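You operate a simulated robot arm through the tools that you are given. There is no shell and no other tool. Be economical: measure what you need, move in short steps, check, and stop when the job is done.

Carry out the task below with a simulated robot arm. There is one attempt and no reset: what you move stays moved.

Task
Finish the three pasted valve seats with the seat stone.
Fine: one pass each in the order No. 1, No. 5, No. 4, till each read-out says TRUE; press with the stone alone, never a finger; no pass on a dry seat; stone back in its cup.

Only the result counts: the job must be done as asked and must still hold three seconds after the hand-in. Knocking over, shifting, dropping, spilling or breaking anything else fails it.

Robot
A 6-joint arm with a two-finger parallel gripper, fixed in place. Base frame: the origin is at the foot of the arm, x ahead of it, y to its left, z up. Lengths are in m, angles in degrees, forces in N, time in s.
With the tool pointing down near the work surface it reaches from about 0.34 to 0.82 m from the base axis. Its first joint turns from -166.0 to 166.0 degrees. Payload 3.91 kg.
Tool frame: the origin (TCP) lies between the finger pads and is the grasp point; the fingertips stand 0.03 m ahead of it; z points along the fingers, y is the line along which they close. The gripper opens to 0.11 m. The fingers are 0.02 m wide and 0.01 m thick; the gripper's body (0.048 by 0.112 m) begins 0.055 m behind the TCP.
Orientation is told as [roll, pitch, yaw] about the base's x, y, z axes, in that order, counted from this pose: with the fingers straight down and closing along the base's y, the tool's x points along the base's -x, its y along +y and its z along -z.

Tools
- The arm moves only by the tool play_rows. Its argument "increments" is a list that holds one entry, the list of rows, each a list of 7 numbers: the shift along the tool's x, y, z in units of 150 mm (1.0 is 150 mm), then the turn, a rotation vector about the tool's x, y, z in units of 120 degrees (1.0 is 120 degrees), then the closure in counts, from 0 (fully open) to 255 (shut). In form: [[[tx, ty, tz, rx, ry, rz, fingers], ...]]. A call has 1 to 12 rows; each row is the pose to reach, as a shift and turn from the pose commanded when the call began, along the tool's axes at that moment. A call with a number of a shift or a turn outside -1 to 1 is refused whole. Each row takes 0.2 s and may step no farther than 0.05 m and 8.6 degrees from the row before; otherwise, or with a gripper value out of range, the whole call is refused. Where a pose cannot be reached the arm comes as near as it can. A force on the tool above 40 N (or 10 N above the force at the start of the call, whichever is more), or a blocked arm, ends the call early, and 0.2 s more pass. Each finger travels about 0.045 m/s and halts on what it meets, pressing with about 37 N; the grip force reading is that of the motor and also rises with nothing between the fingers. The clock runs only during rows and for 0.2 s after the last one: add rows that repeat a pose to give the fingers time. It gives the time, the measured TCP pose, the force on the tool (base axes), the opening and the grip force at its end, in the units of the frame above (readings bear some noise).
- Cameras (640 x 400 px; columns grow to the right, rows downward): "scene" is fixed at [0.2218, 0.4994, 1.6057]; the picture's right is [-0.79, -0.61, 0.00], its down [-0.43, 0.56, -0.71] and it looks along [0.43, -0.56, -0.70] (base axes); focal length 220 px, centre (320, 200). "wrist" rides on the gripper at [0.077, 0.007, -0.114] in the tool frame; the picture's right is [-0.09, 1.00, 0.00], its down [-0.80, -0.07, -0.59] and it looks along [-0.59, -0.05, 0.80] (tool axes); focal length 270 px, centre (320, 200). There is no depth. A picture from a camera that has moved, and an enlarged one, comes with that camera's place and axes in the base frame and with its lens.
- get_image(camera): a new picture of that camera. The clock stands still meanwhile.
- slide_trunk(by): slides the trunk up (or, below 0, down) by that many m; the arm rides with it, the base frame stays. It gives what a move gives, with no picture.
- enlarge(camera, box): a new picture of the part [left, top, right, bottom] of that camera's present view, enlarged. The clock stands still meanwhile.
- close_job(): hands the job in; it is judged then, once.

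Work in short steps. Places have to be worked out from the pictures, the camera data and where the tool is seen: move nearer, look again, correct. Check each grasp and each placing, and mend what went wrong. You have 120 turns and 68 pictures in all, those below and enlarged ones among them. Open the gripper and draw the arm clear of the work before you hand the job in, unless the task says otherwise; then end with one line.

The tools are called after "Call:" as a command line: name --argument value ..., lists and objects as JSON in quotes. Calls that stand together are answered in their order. play_rows: Moves the arm, as the interface text tells. Its arguments: {"type":"object","properties":{"increments":{"type":"array"}},"required":["increments"]} The other tools are called the same way: slide_trunk (by) slides the trunk up or down; get_image (camera) takes a picture; enlarge (camera, box) takes an enlarged picture of a part of a camera's view; close_job () hands the job in.

At the start:

```text
time: 0.0
tool_pos: [0.5229, 0.1005, 1.3424]
tcp_rot: [-0.1, 0.0, 0.0]
contact_force: [0.2, 0.1, -0.1]
opening: 0.1098
finger_force: 0.0
trunk travel left (down, up): [-0.575, 0.035]
```

scene: 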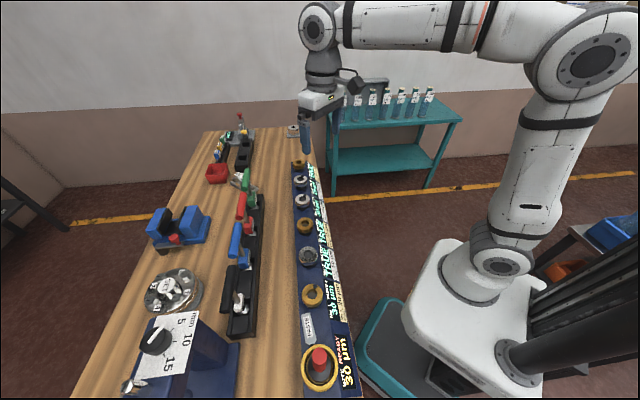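
wrist: 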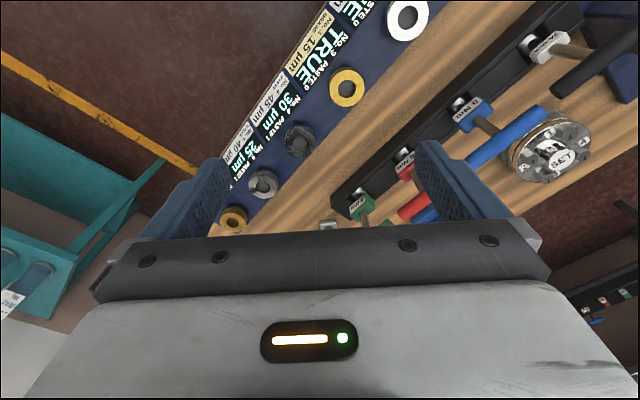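

I start by enlarging the parts of the scene: the seat row and the tools.

Call:
enlarge --camera "scene" --box '[260, 140, 380, 260]'

Call:
enlarge --camera "scene" --box '[260, 240, 380, 400]'

Call:
enlarge --camera "scene" --box '[110, 180, 290, 400]'

Call:
enlarge --camera "scene" --box '[190, 100, 310, 200]'

```text
3.33 times, centred on (320, 200) of scene
camera zoom: at [0.2218, 0.4994, 1.6057], right [-0.79, -0.61, 0.0], down [-0.43, 0.56, -0.71], along [0.43, -0.56, -0.7], focal length 733 px, centre (320, 200)
```

zoom: 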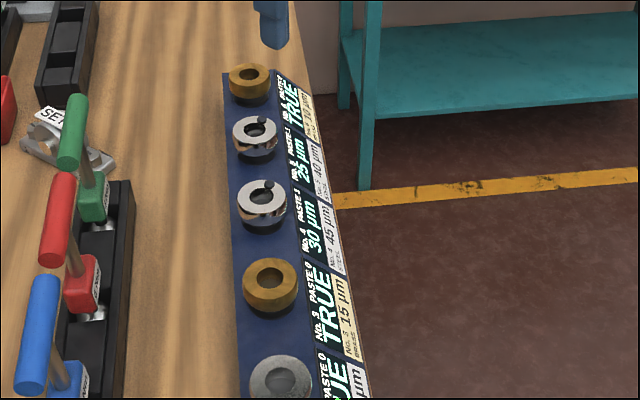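

```text
2.50 times, centred on (320, 320) of scene
camera zoom: at [0.2218, 0.4994, 1.6057], right [-0.79, -0.61, 0.0], down [-0.43, 0.56, -0.71], along [0.43, -0.56, -0.7], focal length 550 px, centre (320, -100)
```

zoom: 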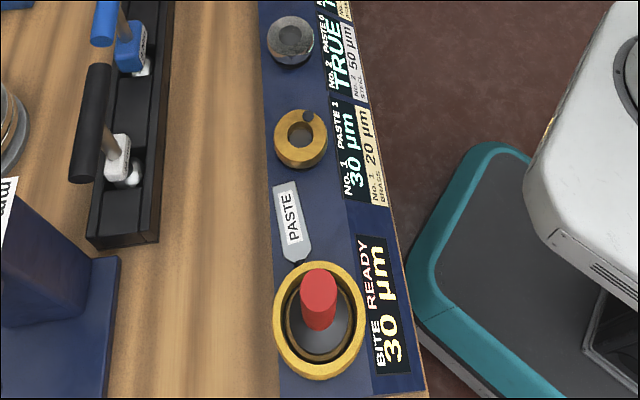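

```text
1.82 times, centred on (200, 290) of scene
camera zoom: at [0.2218, 0.4994, 1.6057], right [-0.79, -0.61, 0.0], down [-0.43, 0.56, -0.71], along [0.43, -0.56, -0.7], focal length 400 px, centre (538, 36)
```

zoom: 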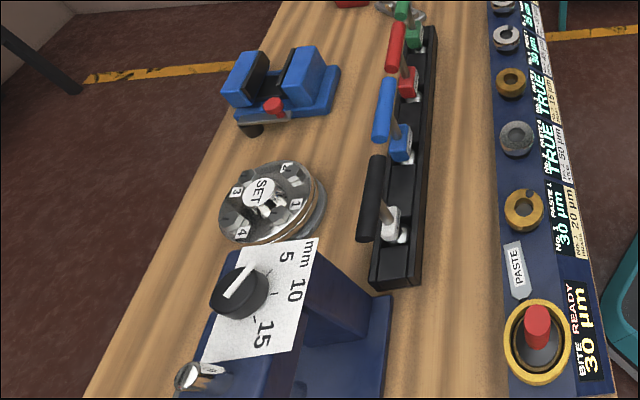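

```text
4.00 times, centred on (250, 150) of scene
camera zoom: at [0.2218, 0.4994, 1.6057], right [-0.79, -0.61, 0.0], down [-0.43, 0.56, -0.71], along [0.43, -0.56, -0.7], focal length 880 px, centre (600, 400)
```

zoom: 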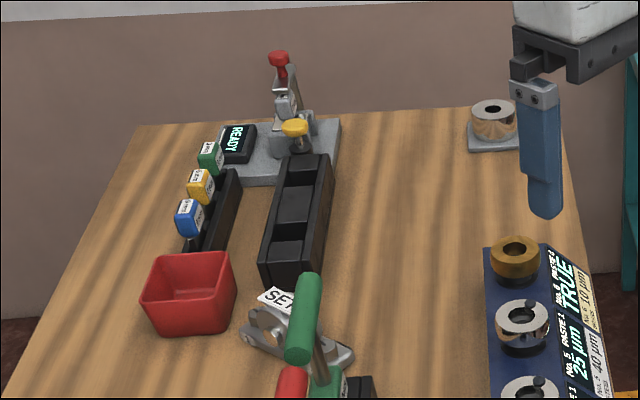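

I need to read the read-outs and labels, so I zoom tighter.

Call:
enlarge --camera "scene" --box '[300, 270, 360, 320]'

Call:
enlarge --camera "scene" --box '[295, 160, 335, 220]'

Call:
enlarge --camera "scene" --box '[295, 310, 365, 396]'

```text
8.00 times, centred on (330, 295) of scene
camera zoom: at [0.2218, 0.4994, 1.6057], right [-0.79, -0.61, 0.0], down [-0.43, 0.56, -0.71], along [0.43, -0.56, -0.7], focal length 1759 px, centre (240, -560)
```

zoom: 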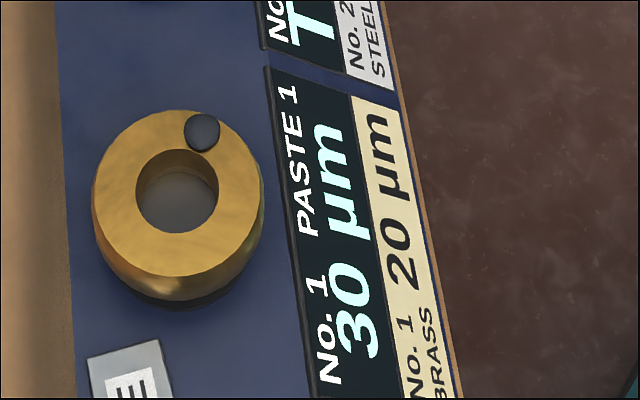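

```text
6.67 times, centred on (315, 190) of scene
camera zoom: at [0.2218, 0.4994, 1.6057], right [-0.79, -0.61, 0.0], down [-0.43, 0.56, -0.71], along [0.43, -0.56, -0.7], focal length 1466 px, centre (353, 267)
```

zoom: 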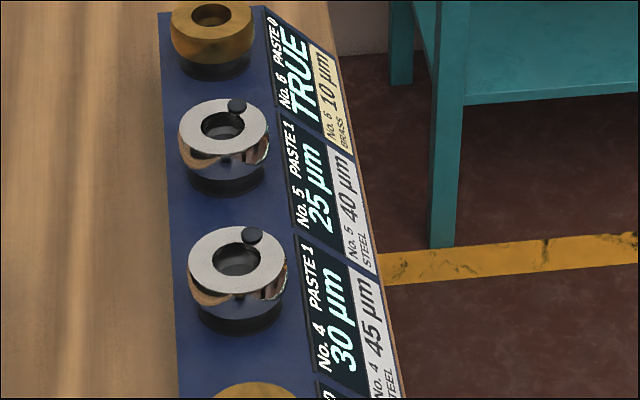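

```text
4.65 times, centred on (330, 353) of scene
camera zoom: at [0.2218, 0.4994, 1.6057], right [-0.79, -0.61, 0.0], down [-0.43, 0.56, -0.71], along [0.43, -0.56, -0.7], focal length 1023 px, centre (274, -512)
```

zoom: 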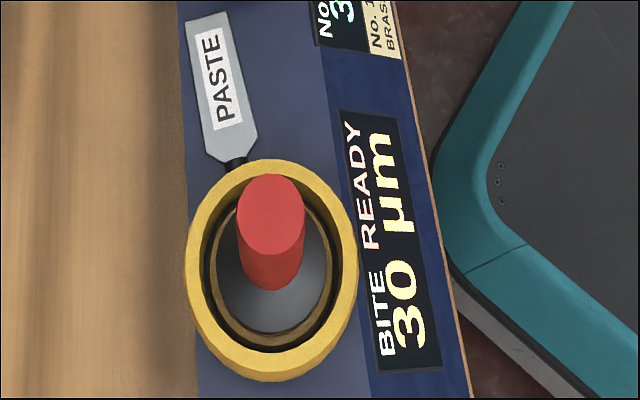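

The seats lie in a 45° line: No. 1 at about (0.38, 0.33), No. 4 at (0.63, 0.07), No. 5 at (0.716, -0.01). The stone cup is near (0.27, 0.435). I go towards the stone while yawing +45° so the fingers close along the row.

Call:
play_rows --increments '[[[0.139, 0.167, 0, 0, 0, -0.0625, 0], [0.278, 0.333, 0, 0, 0, -0.125, 0], [0.417, 0.5, 0, 0, 0, -0.1875, 0], [0.555, 0.667, 0, 0, 0, -0.25, 0], [0.694, 0.833, 0, 0, 0, -0.3125, 0], [0.833, 1.0, 0, 0, 0, -0.375, 0]]]'

```text
time: 1.4
tool_pos: [0.3968, 0.2539, 1.3404]
tcp_rot: [0.0, 0.0, 45.1]
contact_force: [-0.2, -1.2, -0.2]
opening: 0.11
finger_force: 0.0
trunk travel left (down, up): [-0.575, 0.035]
```

Orientation is right. I continue along the row to the cup and look.

Call:
play_rows --increments '[[[-0.05, 0.25, 0, 0, 0, 0, 0], [-0.1, 0.5, 0, 0, 0, 0, 0], [-0.15, 0.75, 0.1, 0, 0, 0, 0], [-0.2, 1.0, 0.2, 0, 0, 0, 0]]]'

Call:
get_image --camera "wrist"

Call:
get_image --camera "scene"

```text
time: 2.4
tool_pos: [0.3107, 0.3796, 1.3125]
tcp_rot: [0.0, -0.1, 44.9]
contact_force: [-0.4, 0.0, 0.6]
opening: 0.1099
finger_force: 0.0
trunk travel left (down, up): [-0.575, 0.035]
```

```text
58 pictures are left
camera wrist: at [0.2522, 0.3301, 1.426], right [-0.64, 0.77, 0.0], down [0.62, 0.52, 0.59], along [0.46, 0.38, -0.8], focal length 270 px, centre (320, 200)
```

wrist: 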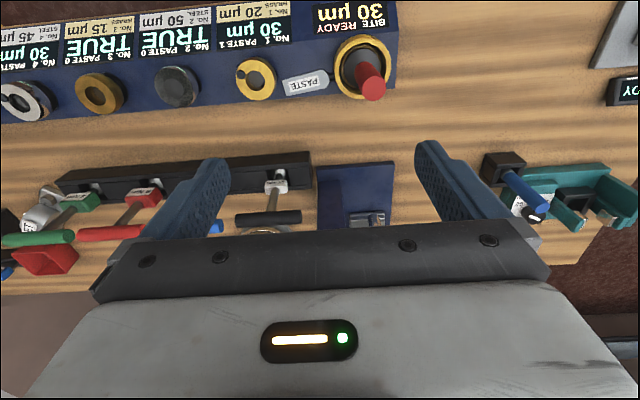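

```text
57 pictures are left
```

scene: 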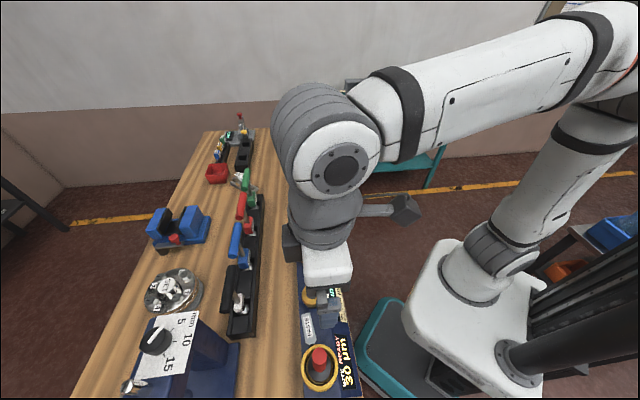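

Triangulating both views, the knob top is about (0.277, 0.430, 1.077). I move above it, down to about z=1.19.

Call:
play_rows --increments '[[[-0.04, 0.2, 0.2, 0, 0, 0, 0], [-0.077, 0.397, 0.4, 0, 0, 0, 0], [-0.077, 0.397, 0.6, 0, 0, 0, 0], [-0.077, 0.397, 0.8, 0, 0, 0, 0]]]'

Call:
get_image --camera "wrist"

Call:
enlarge --camera "scene" --box '[260, 240, 380, 400]'

```text
time: 3.4
tool_pos: [0.2792, 0.4276, 1.192]
tcp_rot: [0.0, 0.1, 45.0]
contact_force: [0.4, -0.2, 0.1]
opening: 0.1098
finger_force: 0.1
trunk travel left (down, up): [-0.575, 0.035]
```

```text
56 pictures are left
camera wrist: at [0.2195, 0.3789, 1.3046], right [-0.64, 0.77, 0.0], down [0.62, 0.52, 0.59], along [0.46, 0.38, -0.8], focal length 270 px, centre (320, 200)
```

wrist: 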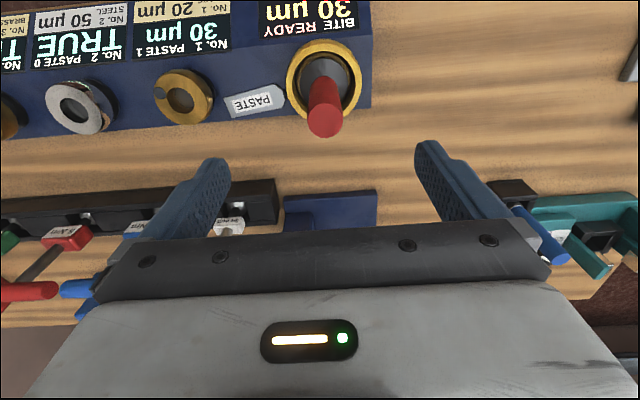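

```text
2.50 times, centred on (320, 320) of scene
camera zoom: at [0.2218, 0.4994, 1.6057], right [-0.79, -0.61, 0.0], down [-0.43, 0.56, -0.71], along [0.43, -0.56, -0.7], focal length 550 px, centre (320, -100)
```

zoom: 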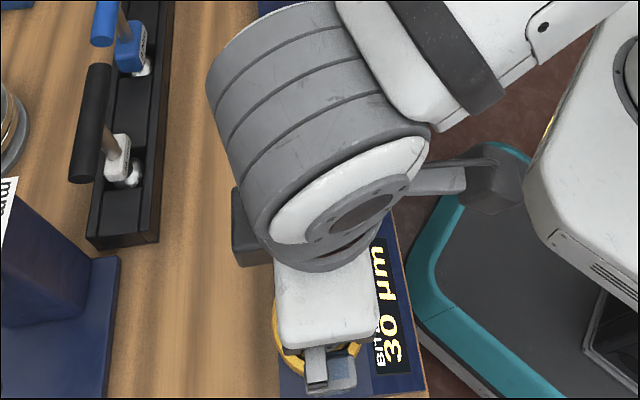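

I zoom the wrist view at the stone to see its shape.

Call:
enlarge --camera "wrist" --box '[260, 20, 390, 150]'

```text
3.08 times, centred on (325, 85) of wrist
camera zoom: at [0.2195, 0.3789, 1.3046], right [-0.64, 0.77, 0.0], down [0.62, 0.52, 0.59], along [0.46, 0.38, -0.8], focal length 832 px, centre (305, 554)
```

zoom: 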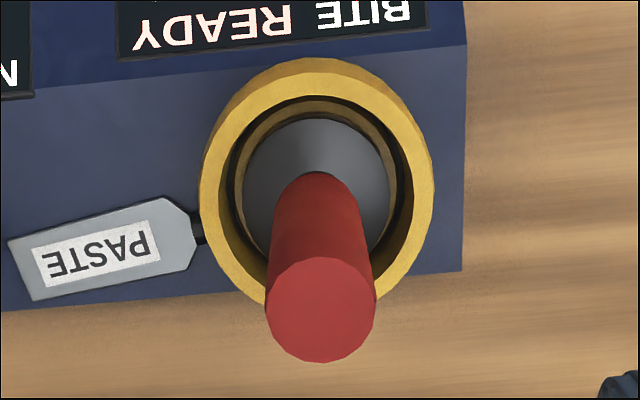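

The stone has a tall red cylindrical handle, about 27 mm across. I shift 4 mm along +tool y and descend 50 mm, then check.

Call:
play_rows --increments '[[[0, 0.03, 0.1, 0, 0, 0, 0], [0, 0.03, 0.2, 0, 0, 0, 0], [0, 0.03, 0.3, 0, 0, 0, 0]]]'

Call:
get_image --camera "wrist"

```text
time: 4.2
tool_pos: [0.2765, 0.431, 1.1458]
tcp_rot: [0.0, 0.0, 45.0]
contact_force: [0.6, -0.4, 0.1]
opening: 0.1102
finger_force: 0.1
trunk travel left (down, up): [-0.575, 0.035]
```

```text
53 pictures are left
camera wrist: at [0.2171, 0.3821, 1.2599], right [-0.64, 0.77, 0.0], down [0.62, 0.52, 0.59], along [0.46, 0.38, -0.8], focal length 270 px, centre (320, 200)
```

wrist: 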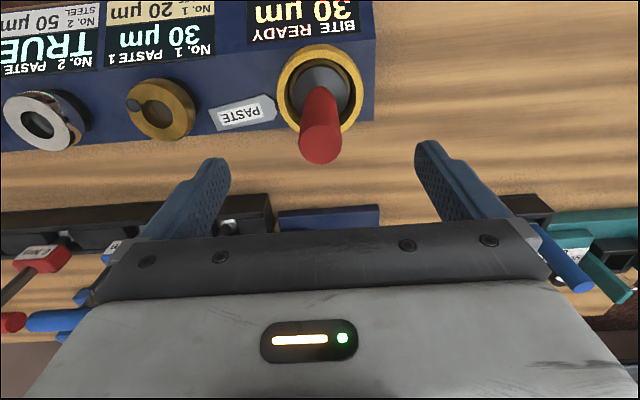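

Triangulation across four views puts the cup ring at (0.2745, 0.432, ≈0.97), the seat tops near z≈0.98, and the knob top at (0.276, 0.431, 1.09). The TCP is centred over it, so I descend to z≈1.065 and close on the handle.

Call:
play_rows --increments '[[[0, 0, 0.135, 0, 0, 0, 0], [0, 0, 0.27, 0, 0, 0, 0], [0, 0, 0.405, 0, 0, 0, 0], [0, 0, 0.54, 0, 0, 0, 0]]]'

Call:
get_image --camera "wrist"

```text
time: 5.2
tool_pos: [0.2771, 0.4319, 1.0656]
tcp_rot: [-0.1, 0.1, 45.0]
contact_force: [0.1, 0.9, -0.1]
opening: 0.1099
finger_force: 0.1
trunk travel left (down, up): [-0.575, 0.035]
```

```text
52 pictures are left
camera wrist: at [0.2179, 0.3832, 1.179], right [-0.64, 0.77, 0.0], down [0.62, 0.52, 0.59], along [0.46, 0.38, -0.8], focal length 270 px, centre (320, 200)
```

wrist: 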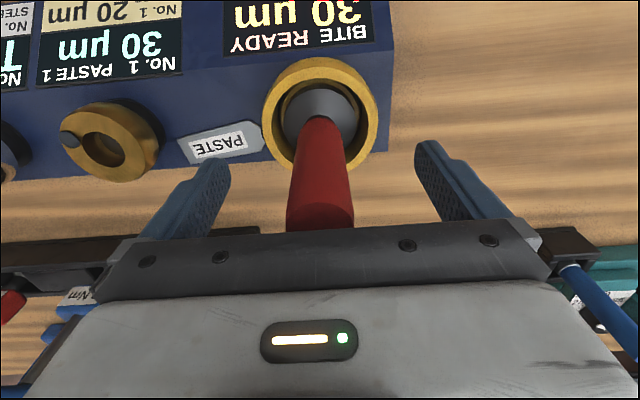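

The handle (28 mm) stands between the fingers, clear of the palm. I close on it.

Call:
play_rows --increments '[[[0, 0, 0, 0, 0, 0, 100], [0, 0, 0, 0, 0, 0, 200], [0, 0, 0, 0, 0, 0, 255], [0, 0, 0, 0, 0, 0, 255], [0, 0, 0, 0, 0, 0, 255], [0, 0, 0, 0, 0, 0, 255], [0, 0, 0, 0, 0, 0, 255]]]'

```text
time: 6.8
tool_pos: [0.2772, 0.4323, 1.0666]
tcp_rot: [0.0, 0.0, 45.1]
contact_force: [-1.1, -0.2, 0.2]
opening: 0.0347
finger_force: 36.8
trunk travel left (down, up): [-0.575, 0.035]
```

Gripped at 35 mm. Now I lift slowly by 0.10 m and look.

Call:
play_rows --increments '[[[0, 0, -0.1, 0, 0, 0, 255], [0, 0, -0.2, 0, 0, 0, 255], [0, 0, -0.3, 0, 0, 0, 255], [0, 0, -0.4, 0, 0, 0, 255], [0, 0, -0.53, 0, 0, 0, 255], [0, 0, -0.67, 0, 0, 0, 255]]]'

Call:
get_image --camera "wrist"

Call:
enlarge --camera "scene" --box '[240, 200, 400, 400]'

```text
time: 8.2
tool_pos: [0.2755, 0.4321, 1.1676]
tcp_rot: [0.1, 0.0, 45.0]
contact_force: [0.3, 0.3, -3.8]
opening: 0.0345
finger_force: 37.1
trunk travel left (down, up): [-0.575, 0.035]
```

```text
51 pictures are left
camera wrist: at [0.2168, 0.3829, 1.2806], right [-0.64, 0.77, 0.0], down [0.62, 0.52, 0.59], along [0.46, 0.38, -0.8], focal length 270 px, centre (320, 200)
```

wrist: 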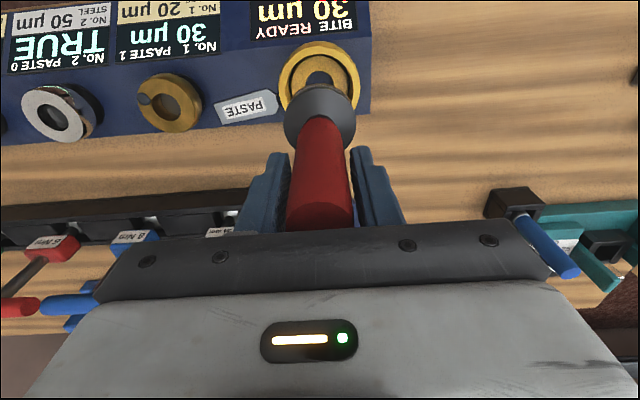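

```text
2.00 times, centred on (320, 300) of scene
camera zoom: at [0.2218, 0.4994, 1.6057], right [-0.79, -0.61, 0.0], down [-0.43, 0.56, -0.71], along [0.43, -0.56, -0.7], focal length 440 px, centre (320, 0)
```

zoom: 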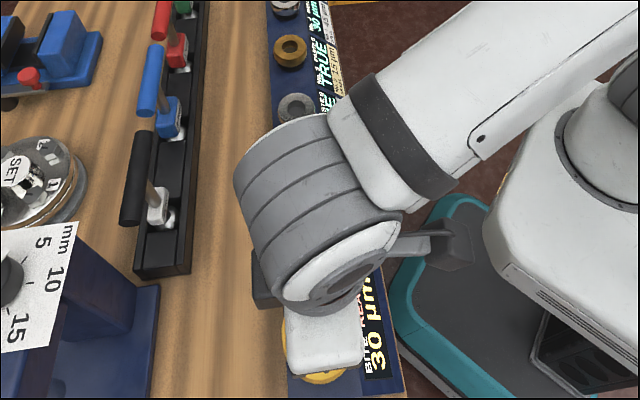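

The stone is held upright (3.8 N), and the read-out still shows READY 30 µm. No. 1 is at about (0.392, 0.312), so I carry the stone along the row toward it.

Call:
play_rows --increments '[[[0, -0.15, -0.03, 0, 0, 0, 255], [0, -0.35, -0.06, 0, 0, 0, 255], [0, -0.55, -0.06, 0, 0, 0, 255], [0, -0.75, -0.06, 0, 0, 0, 255], [0, -0.9, -0.06, 0, 0, 0, 255], [0, -1.0, -0.06, 0, 0, 0, 255]]]'

Call:
get_image --camera "wrist"

```text
time: 9.6
tool_pos: [0.3833, 0.3252, 1.1765]
tcp_rot: [0.0, -0.1, 45.0]
contact_force: [-1.0, -0.3, -4.4]
opening: 0.0349
finger_force: 37.2
trunk travel left (down, up): [-0.575, 0.035]
```

```text
49 pictures are left
camera wrist: at [0.324, 0.2763, 1.2894], right [-0.64, 0.77, 0.0], down [0.62, 0.52, 0.59], along [0.46, 0.38, -0.8], focal length 270 px, centre (320, 200)
```

wrist: 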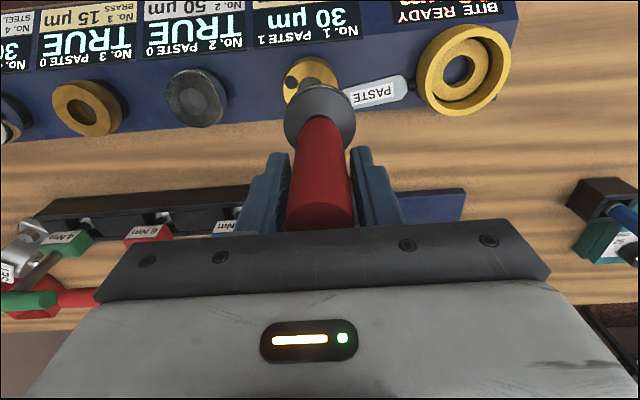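

I zoom to measure the seat and the stone head.

Call:
enlarge --camera "wrist" --box '[260, 40, 380, 160]'

Call:
enlarge --camera "wrist" --box '[380, 0, 530, 130]'

```text
3.33 times, centred on (320, 100) of wrist
camera zoom: at [0.324, 0.2763, 1.2894], right [-0.64, 0.77, 0.0], down [0.62, 0.52, 0.59], along [0.46, 0.38, -0.8], focal length 901 px, centre (320, 533)
```

zoom: 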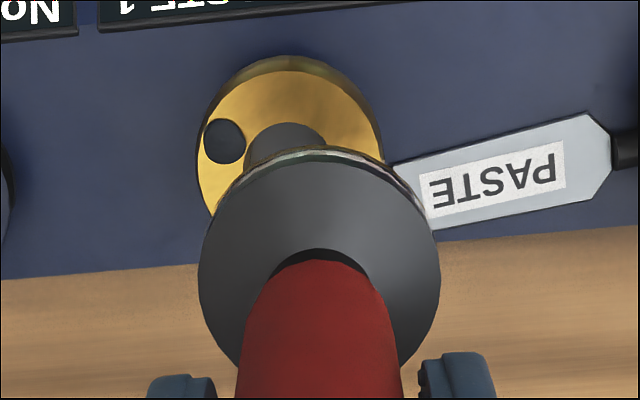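

```text
3.08 times, centred on (455, 65) of wrist
camera zoom: at [0.324, 0.2763, 1.2894], right [-0.64, 0.77, 0.0], down [0.62, 0.52, 0.59], along [0.46, 0.38, -0.8], focal length 832 px, centre (-95, 615)
```

zoom: 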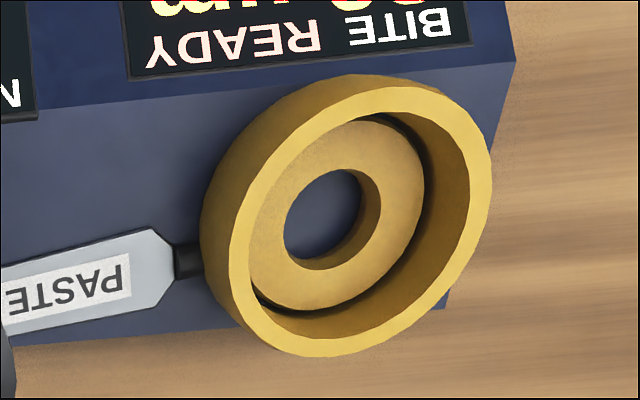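

Stone head is centred at u≈319 while the seat centre is about 10 mm towards −tool y. I shift and descend to just above the expected contact height (TCP ≈ 1.08).

Call:
play_rows --increments '[[[-0.007, -0.03, 0, 0, 0, 0, 255], [-0.007, -0.065, 0.05, 0, 0, 0, 255], [-0.007, -0.065, 0.15, 0, 0, 0, 255], [-0.007, -0.065, 0.27, 0, 0, 0, 255], [-0.007, -0.065, 0.38, 0, 0, 0, 255], [-0.007, -0.065, 0.45, 0, 0, 0, 255]]]'

Call:
enlarge --camera "wrist" --box '[240, 20, 400, 180]'

```text
time: 11.0
tool_pos: [0.3886, 0.3182, 1.1079]
tcp_rot: [-0.1, 0.0, 44.9]
contact_force: [-0.9, 0.3, -3.9]
opening: 0.0346
finger_force: 37.0
trunk travel left (down, up): [-0.575, 0.035]
```

```text
2.50 times, centred on (320, 100) of wrist
camera zoom: at [0.3301, 0.2693, 1.2208], right [-0.64, 0.77, 0.0], down [0.62, 0.52, 0.59], along [0.46, 0.38, -0.8], focal length 676 px, centre (320, 450)
```

zoom: 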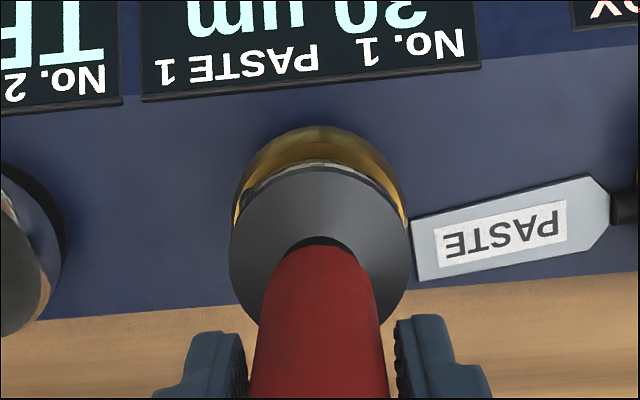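

Stone and seat are aligned laterally to under 1 mm. I descend in small steps, watching the force.

Call:
play_rows --increments '[[[0, 0, 0.03, 0, 0, 0, 255], [0, 0, 0.06, 0, 0, 0, 255], [0, 0, 0.085, 0, 0, 0, 255], [0, 0, 0.11, 0, 0, 0, 255]]]'

Call:
enlarge --camera "wrist" --box '[240, 20, 400, 180]'

```text
time: 12.0
tool_pos: [0.389, 0.3192, 1.0918]
tcp_rot: [0.0, 0.0, 45.0]
contact_force: [0.5, -0.4, -3.3]
opening: 0.0348
finger_force: 37.5
trunk travel left (down, up): [-0.575, 0.035]
```

```text
2.50 times, centred on (320, 100) of wrist
camera zoom: at [0.3303, 0.2704, 1.2051], right [-0.64, 0.77, 0.0], down [0.62, 0.52, 0.59], along [0.46, 0.38, -0.8], focal length 676 px, centre (320, 450)
```

zoom: 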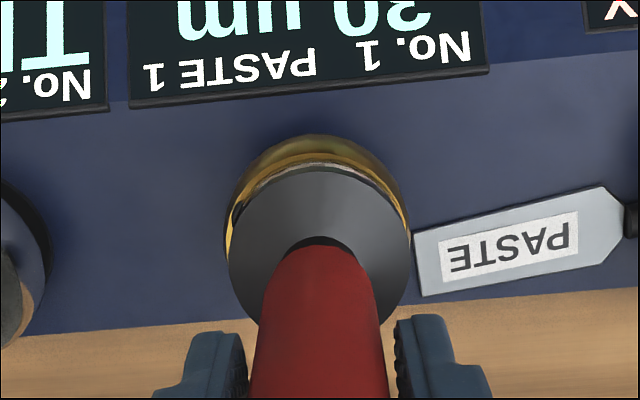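

Well aligned, no contact yet. I descend about 6 mm more in fine steps.

Call:
play_rows --increments '[[[0, 0, 0.01, 0, 0, 0, 255], [0, 0, 0.02, 0, 0, 0, 255], [0, 0, 0.03, 0, 0, 0, 255], [0, 0, 0.04, 0, 0, 0, 255]]]'

```text
time: 13.0
tool_pos: [0.389, 0.3183, 1.0849]
tcp_rot: [0.0, 0.0, 45.0]
contact_force: [1.3, 0.4, 3.0]
opening: 0.0347
finger_force: 37.2
trunk travel left (down, up): [-0.575, 0.035]
```

Contact: vertical force swung from -3.5 to +3 N. I check the read-outs.

Call:
get_image --camera "wrist"

```text
44 pictures are left
camera wrist: at [0.3301, 0.2701, 1.1992], right [-0.64, 0.77, 0.0], down [0.62, 0.52, 0.59], along [0.46, 0.38, -0.8], focal length 270 px, centre (320, 200)
```

wrist: 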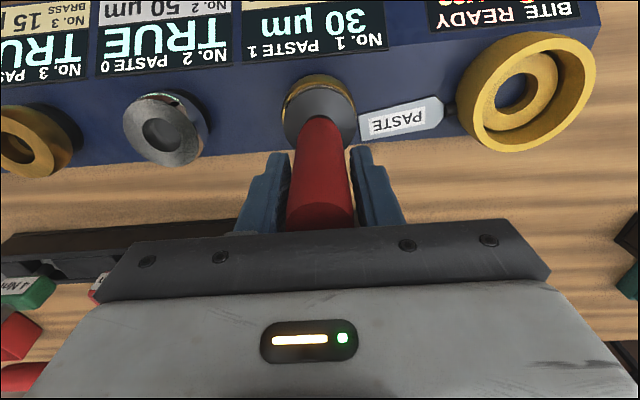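

No change yet, so it needs more pressure. I press 1 mm further, gradually.

Call:
play_rows --increments '[[[0, 0, 0.003, 0, 0, 0, 255], [0, 0, 0.006, 0, 0, 0, 255], [0, 0, 0.006, 0, 0, 0, 255]]]'

Call:
get_image --camera "wrist"

```text
time: 13.8
tool_pos: [0.3894, 0.3184, 1.0855]
tcp_rot: [0.0, 0.0, 45.0]
contact_force: [0.5, 0.8, 2.9]
opening: 0.0346
finger_force: 36.7
trunk travel left (down, up): [-0.575, 0.035]
```

```text
43 pictures are left
camera wrist: at [0.3301, 0.2701, 1.1984], right [-0.64, 0.77, 0.0], down [0.62, 0.52, 0.59], along [0.46, 0.38, -0.8], focal length 270 px, centre (320, 200)
```

wrist: 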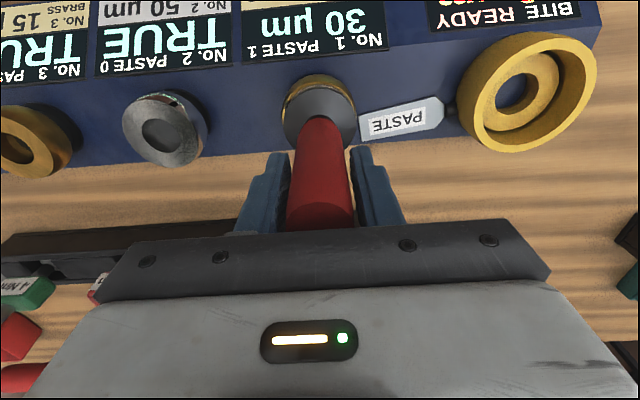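

Force still about 6 N net. I press on 3 mm more gradually, avoiding big force.

Call:
play_rows --increments '[[[0, 0, 0.007, 0, 0, 0, 255], [0, 0, 0.014, 0, 0, 0, 255], [0, 0, 0.02, 0, 0, 0, 255]]]'

```text
time: 14.6
tool_pos: [0.3885, 0.3191, 1.0835]
tcp_rot: [0.1, 0.0, 45.0]
contact_force: [1.2, 2.3, 2.9]
opening: 0.0349
finger_force: 36.9
trunk travel left (down, up): [-0.575, 0.035]
```

Force isn't rising with depth; either the stone seats further or slips in the grip. I look.

Call:
get_image --camera "wrist"

Call:
enlarge --camera "wrist" --box '[240, 20, 400, 180]'

Call:
enlarge --camera "scene" --box '[260, 240, 380, 400]'

```text
42 pictures are left
camera wrist: at [0.3301, 0.27, 1.1955], right [-0.64, 0.77, 0.0], down [0.62, 0.52, 0.59], along [0.46, 0.38, -0.8], focal length 270 px, centre (320, 200)
```

wrist: 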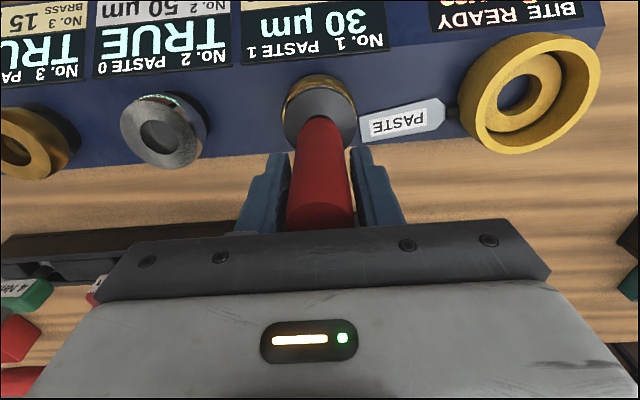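

```text
2.50 times, centred on (320, 100) of wrist
camera zoom: at [0.3301, 0.27, 1.1955], right [-0.64, 0.77, 0.0], down [0.62, 0.52, 0.59], along [0.46, 0.38, -0.8], focal length 676 px, centre (320, 450)
```

zoom: 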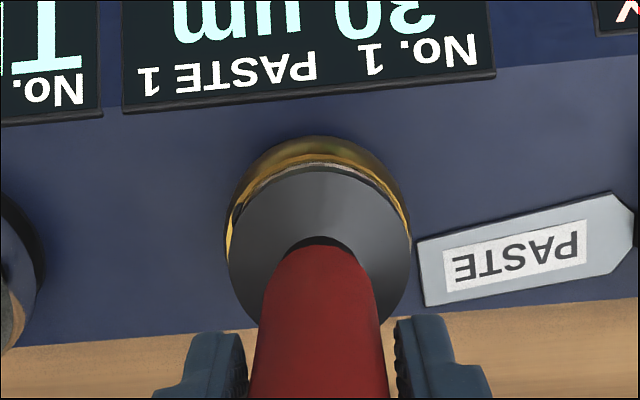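

```text
2.50 times, centred on (320, 320) of scene
camera zoom: at [0.2218, 0.4994, 1.6057], right [-0.79, -0.61, 0.0], down [-0.43, 0.56, -0.71], along [0.43, -0.56, -0.7], focal length 550 px, centre (320, -100)
```

zoom: 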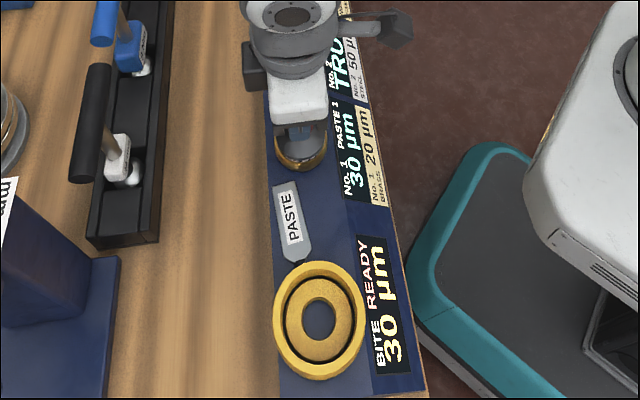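

The head may be spring-loaded or sliding in the grip by ~4 mm. I press another 3 mm and compare force and picture.

Call:
play_rows --increments '[[[0, 0, 0.007, 0, 0, 0, 255], [0, 0, 0.014, 0, 0, 0, 255], [0, 0, 0.02, 0, 0, 0, 255]]]'

Call:
enlarge --camera "wrist" --box '[240, 0, 440, 240]'

```text
time: 15.4
tool_pos: [0.389, 0.3183, 1.0793]
tcp_rot: [0.1, 0.0, 45.1]
contact_force: [0.8, 0.0, 3.6]
opening: 0.0347
finger_force: 36.8
trunk travel left (down, up): [-0.575, 0.035]
```

```text
1.67 times, centred on (340, 120) of wrist
camera zoom: at [0.3301, 0.2699, 1.1929], right [-0.64, 0.77, 0.0], down [0.62, 0.52, 0.59], along [0.46, 0.38, -0.8], focal length 450 px, centre (287, 333)
```

zoom: 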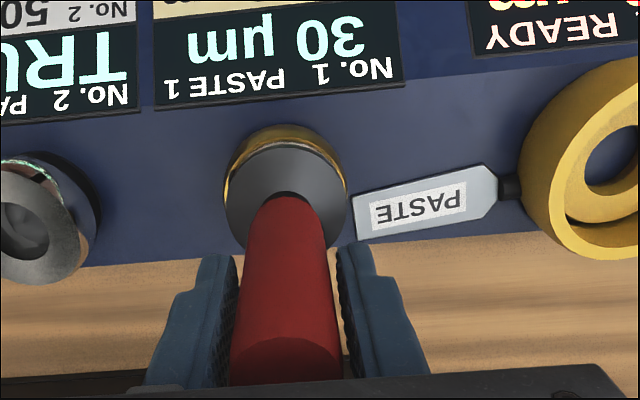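

Force rises slowly (2.9→3.6 N). I continue pressing 4 mm, then view.

Call:
play_rows --increments '[[[0, 0, 0.007, 0, 0, 0, 255], [0, 0, 0.014, 0, 0, 0, 255], [0, 0, 0.02, 0, 0, 0, 255], [0, 0, 0.027, 0, 0, 0, 255]]]'

Call:
enlarge --camera "wrist" --box '[240, 0, 440, 240]'

```text
time: 16.4
tool_pos: [0.3882, 0.3188, 1.0757]
tcp_rot: [0.0, -0.1, 45.0]
contact_force: [-2.6, 0.8, 10.5]
opening: 0.0347
finger_force: 37.4
trunk travel left (down, up): [-0.575, 0.035]
```

```text
1.67 times, centred on (340, 120) of wrist
camera zoom: at [0.33, 0.2698, 1.1893], right [-0.64, 0.77, 0.0], down [0.62, 0.52, 0.6], along [0.46, 0.38, -0.8], focal length 450 px, centre (287, 333)
```

zoom: 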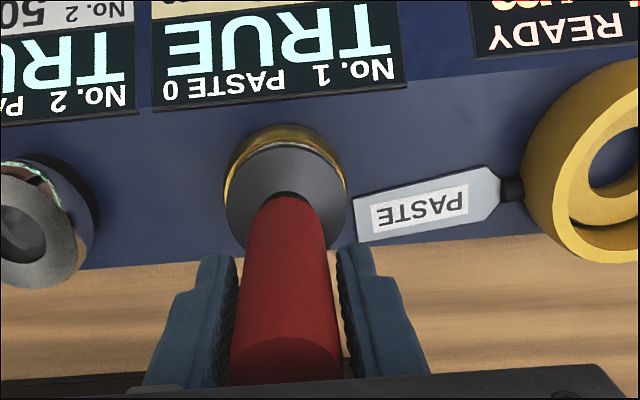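

No. 1 now reads TRUE, paste 0 (about 14 N on the seat). I lift straight up at once.

Call:
play_rows --increments '[[[0, 0, -0.05, 0, 0, 0, 255], [0, 0, -0.15, 0, 0, 0, 255], [0, 0, -0.3, 0, 0, 0, 255], [0, 0, -0.45, 0, 0, 0, 255], [0, 0, -0.6, 0, 0, 0, 255], [0, 0, -0.73, 0, 0, 0, 255]]]'

Call:
get_image --camera "wrist"

Call:
enlarge --camera "scene" --box '[260, 240, 380, 400]'

```text
time: 17.8
tool_pos: [0.3896, 0.3197, 1.1833]
tcp_rot: [0.0, 0.0, 45.0]
contact_force: [-0.4, 0.3, -3.7]
opening: 0.0344
finger_force: 37.0
trunk travel left (down, up): [-0.575, 0.035]
```

```text
37 pictures are left
camera wrist: at [0.3308, 0.2706, 1.2974], right [-0.64, 0.77, 0.0], down [0.62, 0.52, 0.59], along [0.46, 0.38, -0.8], focal length 270 px, centre (320, 200)
```

wrist: 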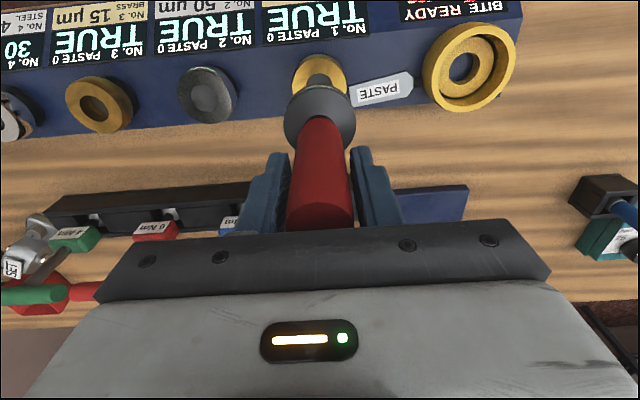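

```text
2.50 times, centred on (320, 320) of scene
camera zoom: at [0.2218, 0.4994, 1.6057], right [-0.79, -0.61, 0.0], down [-0.43, 0.56, -0.71], along [0.43, -0.56, -0.7], focal length 550 px, centre (320, -100)
```

zoom: 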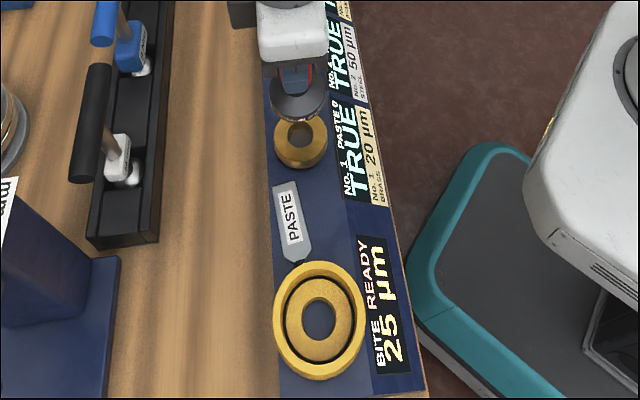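

Bite went to 25 µm READY, which matches No. 5's 25 µm. I carry the stone along the row to No. 5 (about 0.52 m).

Call:
play_rows --increments '[[[0, -0.15, 0, 0, 0, 0, 255], [0, -0.36, 0, 0, 0, 0, 255], [0, -0.57, 0, 0, 0, 0, 255], [0, -0.78, 0, 0, 0, 0, 255], [0, -1.0, 0, 0, 0, 0, 255]]]'

Call:
play_rows --increments '[[[0, -0.21, 0, 0, 0, 0, 255], [0, -0.42, 0, 0, 0, 0, 255], [0, -0.63, 0, 0, 0, 0, 255], [0, -0.84, 0, 0, 0, 0, 255], [0, -1.0, 0, 0, 0, 0, 255]]]'

Call:
play_rows --increments '[[[0, -0.21, 0, 0, 0, 0, 255], [0, -0.42, 0, 0, 0, 0, 255], [0, -0.63, 0, 0, 0, 0, 255], [0, -0.84, 0, 0, 0, 0, 255], [0, -1.0, 0, 0, 0, 0, 255]]]'

Call:
get_image --camera "wrist"

```text
time: 19.0
tool_pos: [0.4965, 0.2121, 1.185]
tcp_rot: [0.0, 0.1, 45.0]
contact_force: [-0.5, -0.1, -3.7]
opening: 0.0348
finger_force: 36.8
trunk travel left (down, up): [-0.575, 0.035]
```

```text
time: 20.2
tool_pos: [0.6023, 0.1057, 1.1846]
tcp_rot: [0.1, 0.1, 45.0]
contact_force: [-0.2, -0.4, -2.7]
opening: 0.0348
finger_force: 37.4
trunk travel left (down, up): [-0.575, 0.035]
```

```text
time: 21.4
tool_pos: [0.708, -0.0003, 1.1856]
tcp_rot: [0.0, 0.0, 44.9]
contact_force: [0.2, 0.3, -3.7]
opening: 0.0349
finger_force: 36.9
trunk travel left (down, up): [-0.575, 0.035]
```

```text
35 pictures are left
camera wrist: at [0.6496, -0.0491, 1.2984], right [-0.64, 0.77, 0.0], down [0.62, 0.52, 0.59], along [0.46, 0.38, -0.8], focal length 270 px, centre (320, 200)
```

wrist: 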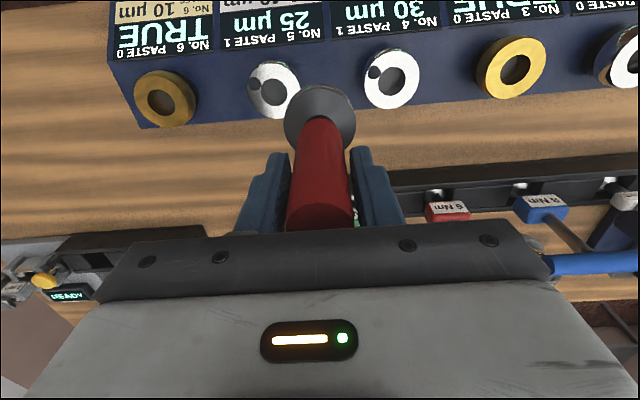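

No. 5 is about 52 mm further along −tool y. I move there and zoom.

Call:
play_rows --increments '[[[0, -0.15, 0, 0, 0, 0, 255], [0, -0.3, 0, 0, 0, 0, 255], [0, -0.345, 0, 0, 0, 0, 255], [0, -0.345, 0.1, 0, 0, 0, 255], [0, -0.345, 0.2, 0, 0, 0, 255], [0, -0.345, 0.3, 0, 0, 0, 255]]]'

Call:
enlarge --camera "wrist" --box '[240, 20, 400, 180]'

```text
time: 22.8
tool_pos: [0.7471, -0.0353, 1.1382]
tcp_rot: [0.0, 0.1, 45.0]
contact_force: [0.0, -0.5, -2.9]
opening: 0.0348
finger_force: 36.5
trunk travel left (down, up): [-0.575, 0.035]
```

```text
2.50 times, centred on (320, 100) of wrist
camera zoom: at [0.6873, -0.0844, 1.2518], right [-0.64, 0.77, 0.0], down [0.62, 0.52, 0.59], along [0.45, 0.38, -0.8], focal length 676 px, centre (320, 450)
```

zoom: 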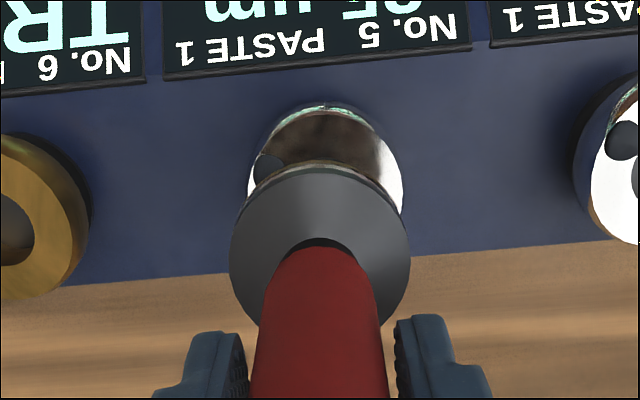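

The seat is ~2 mm to +y, and comparing with the board edge at No. 1, I'm ~6 mm too far out. I correct and descend to the same height (1.108) as the earlier reference picture.

Call:
play_rows --increments '[[[0.02, 0.015, 0, 0, 0, 0, 255], [0.04, 0.015, 0.0, 0, 0, 0, 255], [0.04, 0.015, 0.1, 0, 0, 0, 255], [0.04, 0.015, 0.2, 0, 0, 0, 255], [0.04, 0.015, 0.2, 0, 0, 0, 255]]]'

Call:
enlarge --camera "wrist" --box '[240, 20, 400, 180]'

```text
time: 24.0
tool_pos: [0.7389, -0.0389, 1.1095]
tcp_rot: [0.0, 0.0, 45.0]
contact_force: [0.6, -0.2, -3.3]
opening: 0.0346
finger_force: 37.5
trunk travel left (down, up): [-0.575, 0.035]
```

```text
2.50 times, centred on (320, 100) of wrist
camera zoom: at [0.68, -0.088, 1.2223], right [-0.64, 0.77, 0.0], down [0.62, 0.52, 0.59], along [0.46, 0.38, -0.8], focal length 676 px, centre (320, 450)
```

zoom: 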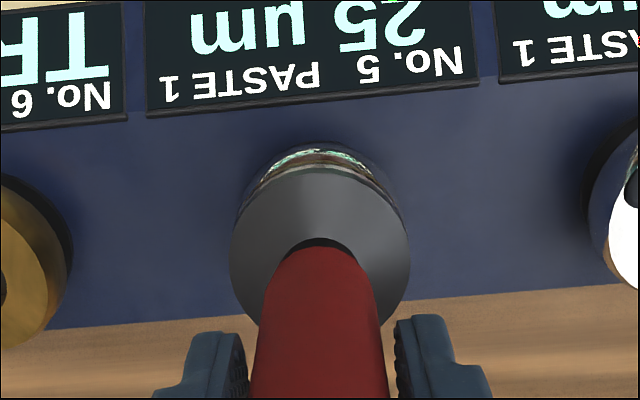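

Compared with the No. 1 reference picture I overcorrected (the earlier pose was transient): everything is ~14 px lower, about 5 mm. I move back 5 mm and compare.

Call:
play_rows --increments '[[[-0.017, 0, 0, 0, 0, 0, 255], [-0.034, 0, 0.005, 0, 0, 0, 255], [-0.034, 0, 0.01, 0, 0, 0, 255], [-0.034, 0, 0.01, 0, 0, 0, 255]]]'

Call:
enlarge --camera "wrist" --box '[240, 20, 400, 180]'

```text
time: 25.0
tool_pos: [0.7417, -0.0341, 1.1073]
tcp_rot: [0.0, 0.0, 45.1]
contact_force: [0.0, -0.1, -3.7]
opening: 0.0349
finger_force: 37.1
trunk travel left (down, up): [-0.575, 0.035]
```

```text
2.50 times, centred on (320, 100) of wrist
camera zoom: at [0.6833, -0.0839, 1.2207], right [-0.64, 0.77, 0.0], down [0.62, 0.52, 0.59], along [0.46, 0.38, -0.8], focal length 676 px, centre (320, 450)
```

zoom: 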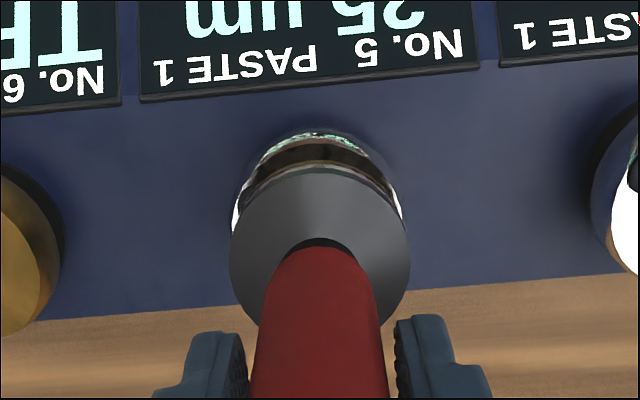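

Matches the No. 1 reference well. I descend 22.5 mm to first contact.

Call:
play_rows --increments '[[[0, 0, 0.03, 0, 0, 0, 255], [0, 0, 0.06, 0, 0, 0, 255], [0, 0, 0.09, 0, 0, 0, 255], [0, 0, 0.12, 0, 0, 0, 255], [0, 0, 0.135, 0, 0, 0, 255], [0, 0, 0.15, 0, 0, 0, 255]]]'

```text
time: 26.4
tool_pos: [0.7418, -0.0348, 1.0859]
tcp_rot: [0.0, 0.1, 45.0]
contact_force: [1.8, -0.7, 2.4]
opening: 0.0345
finger_force: 37.1
trunk travel left (down, up): [-0.575, 0.035]
```

Contact made as before (+2.4 N). I press another 8 mm in fine rows.

Call:
play_rows --increments '[[[0, 0, 0.008, 0, 0, 0, 255], [0, 0, 0.016, 0, 0, 0, 255], [0, 0, 0.024, 0, 0, 0, 255], [0, 0, 0.032, 0, 0, 0, 255], [0, 0, 0.039, 0, 0, 0, 255], [0, 0, 0.046, 0, 0, 0, 255], [0, 0, 0.053, 0, 0, 0, 255]]]'

Call:
enlarge --camera "wrist" --box '[240, 0, 440, 240]'

```text
time: 28.0
tool_pos: [0.7415, -0.0357, 1.0775]
tcp_rot: [0.0, 0.0, 45.0]
contact_force: [2.0, 0.9, 4.8]
opening: 0.0349
finger_force: 36.9
trunk travel left (down, up): [-0.575, 0.035]
```

```text
1.67 times, centred on (340, 120) of wrist
camera zoom: at [0.6829, -0.0839, 1.1913], right [-0.64, 0.77, 0.0], down [0.62, 0.52, 0.59], along [0.46, 0.38, -0.8], focal length 450 px, centre (287, 333)
```

zoom: 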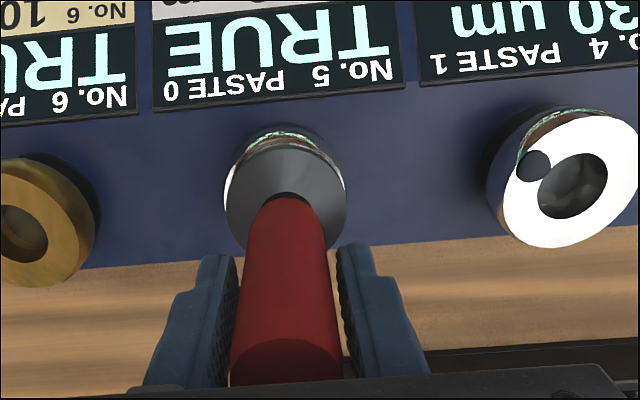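

No. 5 reads TRUE. I lift at once and check the bite display.

Call:
play_rows --increments '[[[0, 0, -0.05, 0, 0, 0, 255], [0, 0, -0.15, 0, 0, 0, 255], [0, 0, -0.3, 0, 0, 0, 255], [0, 0, -0.45, 0, 0, 0, 255], [0, 0, -0.6, 0, 0, 0, 255], [0, 0, -0.7, 0, 0, 0, 255]]]'

Call:
get_image --camera "scene"

Call:
enlarge --camera "scene" --box '[295, 310, 365, 396]'

```text
time: 29.4
tool_pos: [0.7418, -0.0353, 1.1825]
tcp_rot: [0.0, 0.0, 45.0]
contact_force: [-0.4, 0.1, -3.6]
opening: 0.0349
finger_force: 37.3
trunk travel left (down, up): [-0.575, 0.035]
```

```text
30 pictures are left
```

scene: 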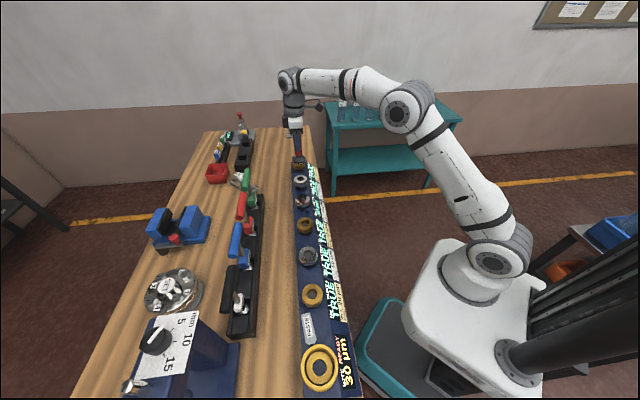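

```text
4.65 times, centred on (330, 353) of scene
camera zoom: at [0.2218, 0.4994, 1.6057], right [-0.79, -0.61, 0.0], down [-0.43, 0.56, -0.71], along [0.43, -0.56, -0.7], focal length 1023 px, centre (274, -512)
```

zoom: 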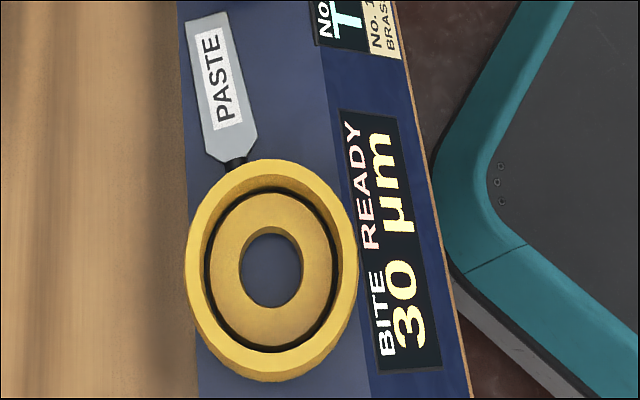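

Bite is 30 µm READY, matching No. 4. The pitch works out at 0.125 m (0.4995/4), so I move +0.125 m to No. 4 and lower to the reference height.

Call:
play_rows --increments '[[[0, 0.15, 0, 0, 0, 0, 255], [0, 0.35, 0, 0, 0, 0, 255], [0, 0.55, 0, 0, 0, 0, 255], [0, 0.75, 0, 0, 0, 0, 255], [0, 0.833, 0, 0, 0, 0, 255], [0, 0.833, 0.15, 0, 0, 0, 255], [0, 0.833, 0.3, 0, 0, 0, 255], [0, 0.833, 0.42, 0, 0, 0, 255], [0, 0.833, 0.5, 0, 0, 0, 255], [0, 0.833, 0.5, 0, 0, 0, 255], [0, 0.833, 0.5, 0, 0, 0, 255]]]'

Call:
enlarge --camera "wrist" --box '[240, 20, 400, 180]'

```text
time: 31.8
tool_pos: [0.6551, 0.0531, 1.1073]
tcp_rot: [-0.1, 0.0, 44.9]
contact_force: [0.8, 0.2, -3.7]
opening: 0.0346
finger_force: 37.1
trunk travel left (down, up): [-0.575, 0.035]
```

```text
2.50 times, centred on (320, 100) of wrist
camera zoom: at [0.5956, 0.0049, 1.2206], right [-0.64, 0.77, 0.0], down [0.62, 0.52, 0.59], along [0.46, 0.38, -0.8], focal length 676 px, centre (320, 450)
```

zoom: 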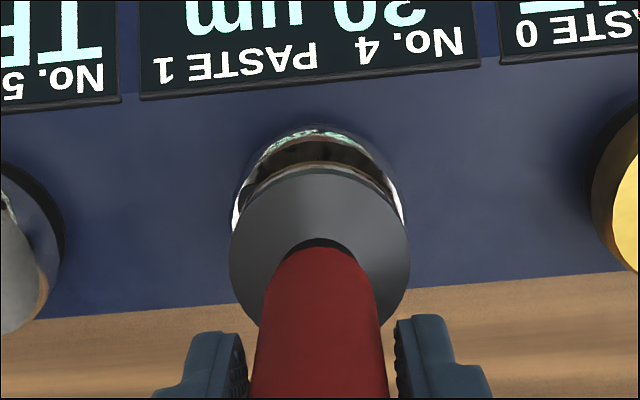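

No. 4 is under the stone with the same alignment as before. I lower to contact and press as at No. 5.

Call:
play_rows --increments '[[[0, 0, 0.03, 0, 0, 0, 255], [0, 0, 0.06, 0, 0, 0, 255], [0, 0, 0.09, 0, 0, 0, 255], [0, 0, 0.12, 0, 0, 0, 255], [0, 0, 0.135, 0, 0, 0, 255], [0, 0, 0.15, 0, 0, 0, 255]]]'

Call:
play_rows --increments '[[[0, 0, 0.008, 0, 0, 0, 255], [0, 0, 0.016, 0, 0, 0, 255], [0, 0, 0.024, 0, 0, 0, 255], [0, 0, 0.032, 0, 0, 0, 255], [0, 0, 0.039, 0, 0, 0, 255], [0, 0, 0.046, 0, 0, 0, 255], [0, 0, 0.053, 0, 0, 0, 255]]]'

Call:
enlarge --camera "wrist" --box '[240, 0, 440, 240]'

```text
time: 33.2
tool_pos: [0.654, 0.0531, 1.0855]
tcp_rot: [0.0, 0.0, 45.0]
contact_force: [2.6, -1.4, 2.5]
opening: 0.0345
finger_force: 37.3
trunk travel left (down, up): [-0.575, 0.035]
```

```text
time: 34.8
tool_pos: [0.6523, 0.054, 1.0761]
tcp_rot: [0.0, 0.0, 45.1]
contact_force: [-1.3, -0.3, 4.4]
opening: 0.0347
finger_force: 36.8
trunk travel left (down, up): [-0.575, 0.035]
```

```text
1.67 times, centred on (340, 120) of wrist
camera zoom: at [0.5948, 0.0044, 1.1907], right [-0.64, 0.77, 0.0], down [0.62, 0.52, 0.59], along [0.46, 0.38, -0.8], focal length 450 px, centre (287, 333)
```

zoom: 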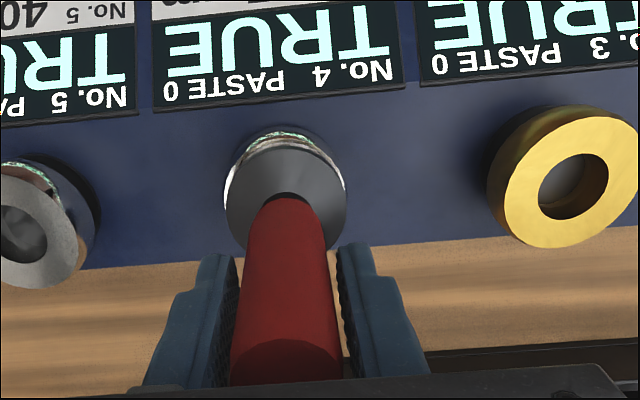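

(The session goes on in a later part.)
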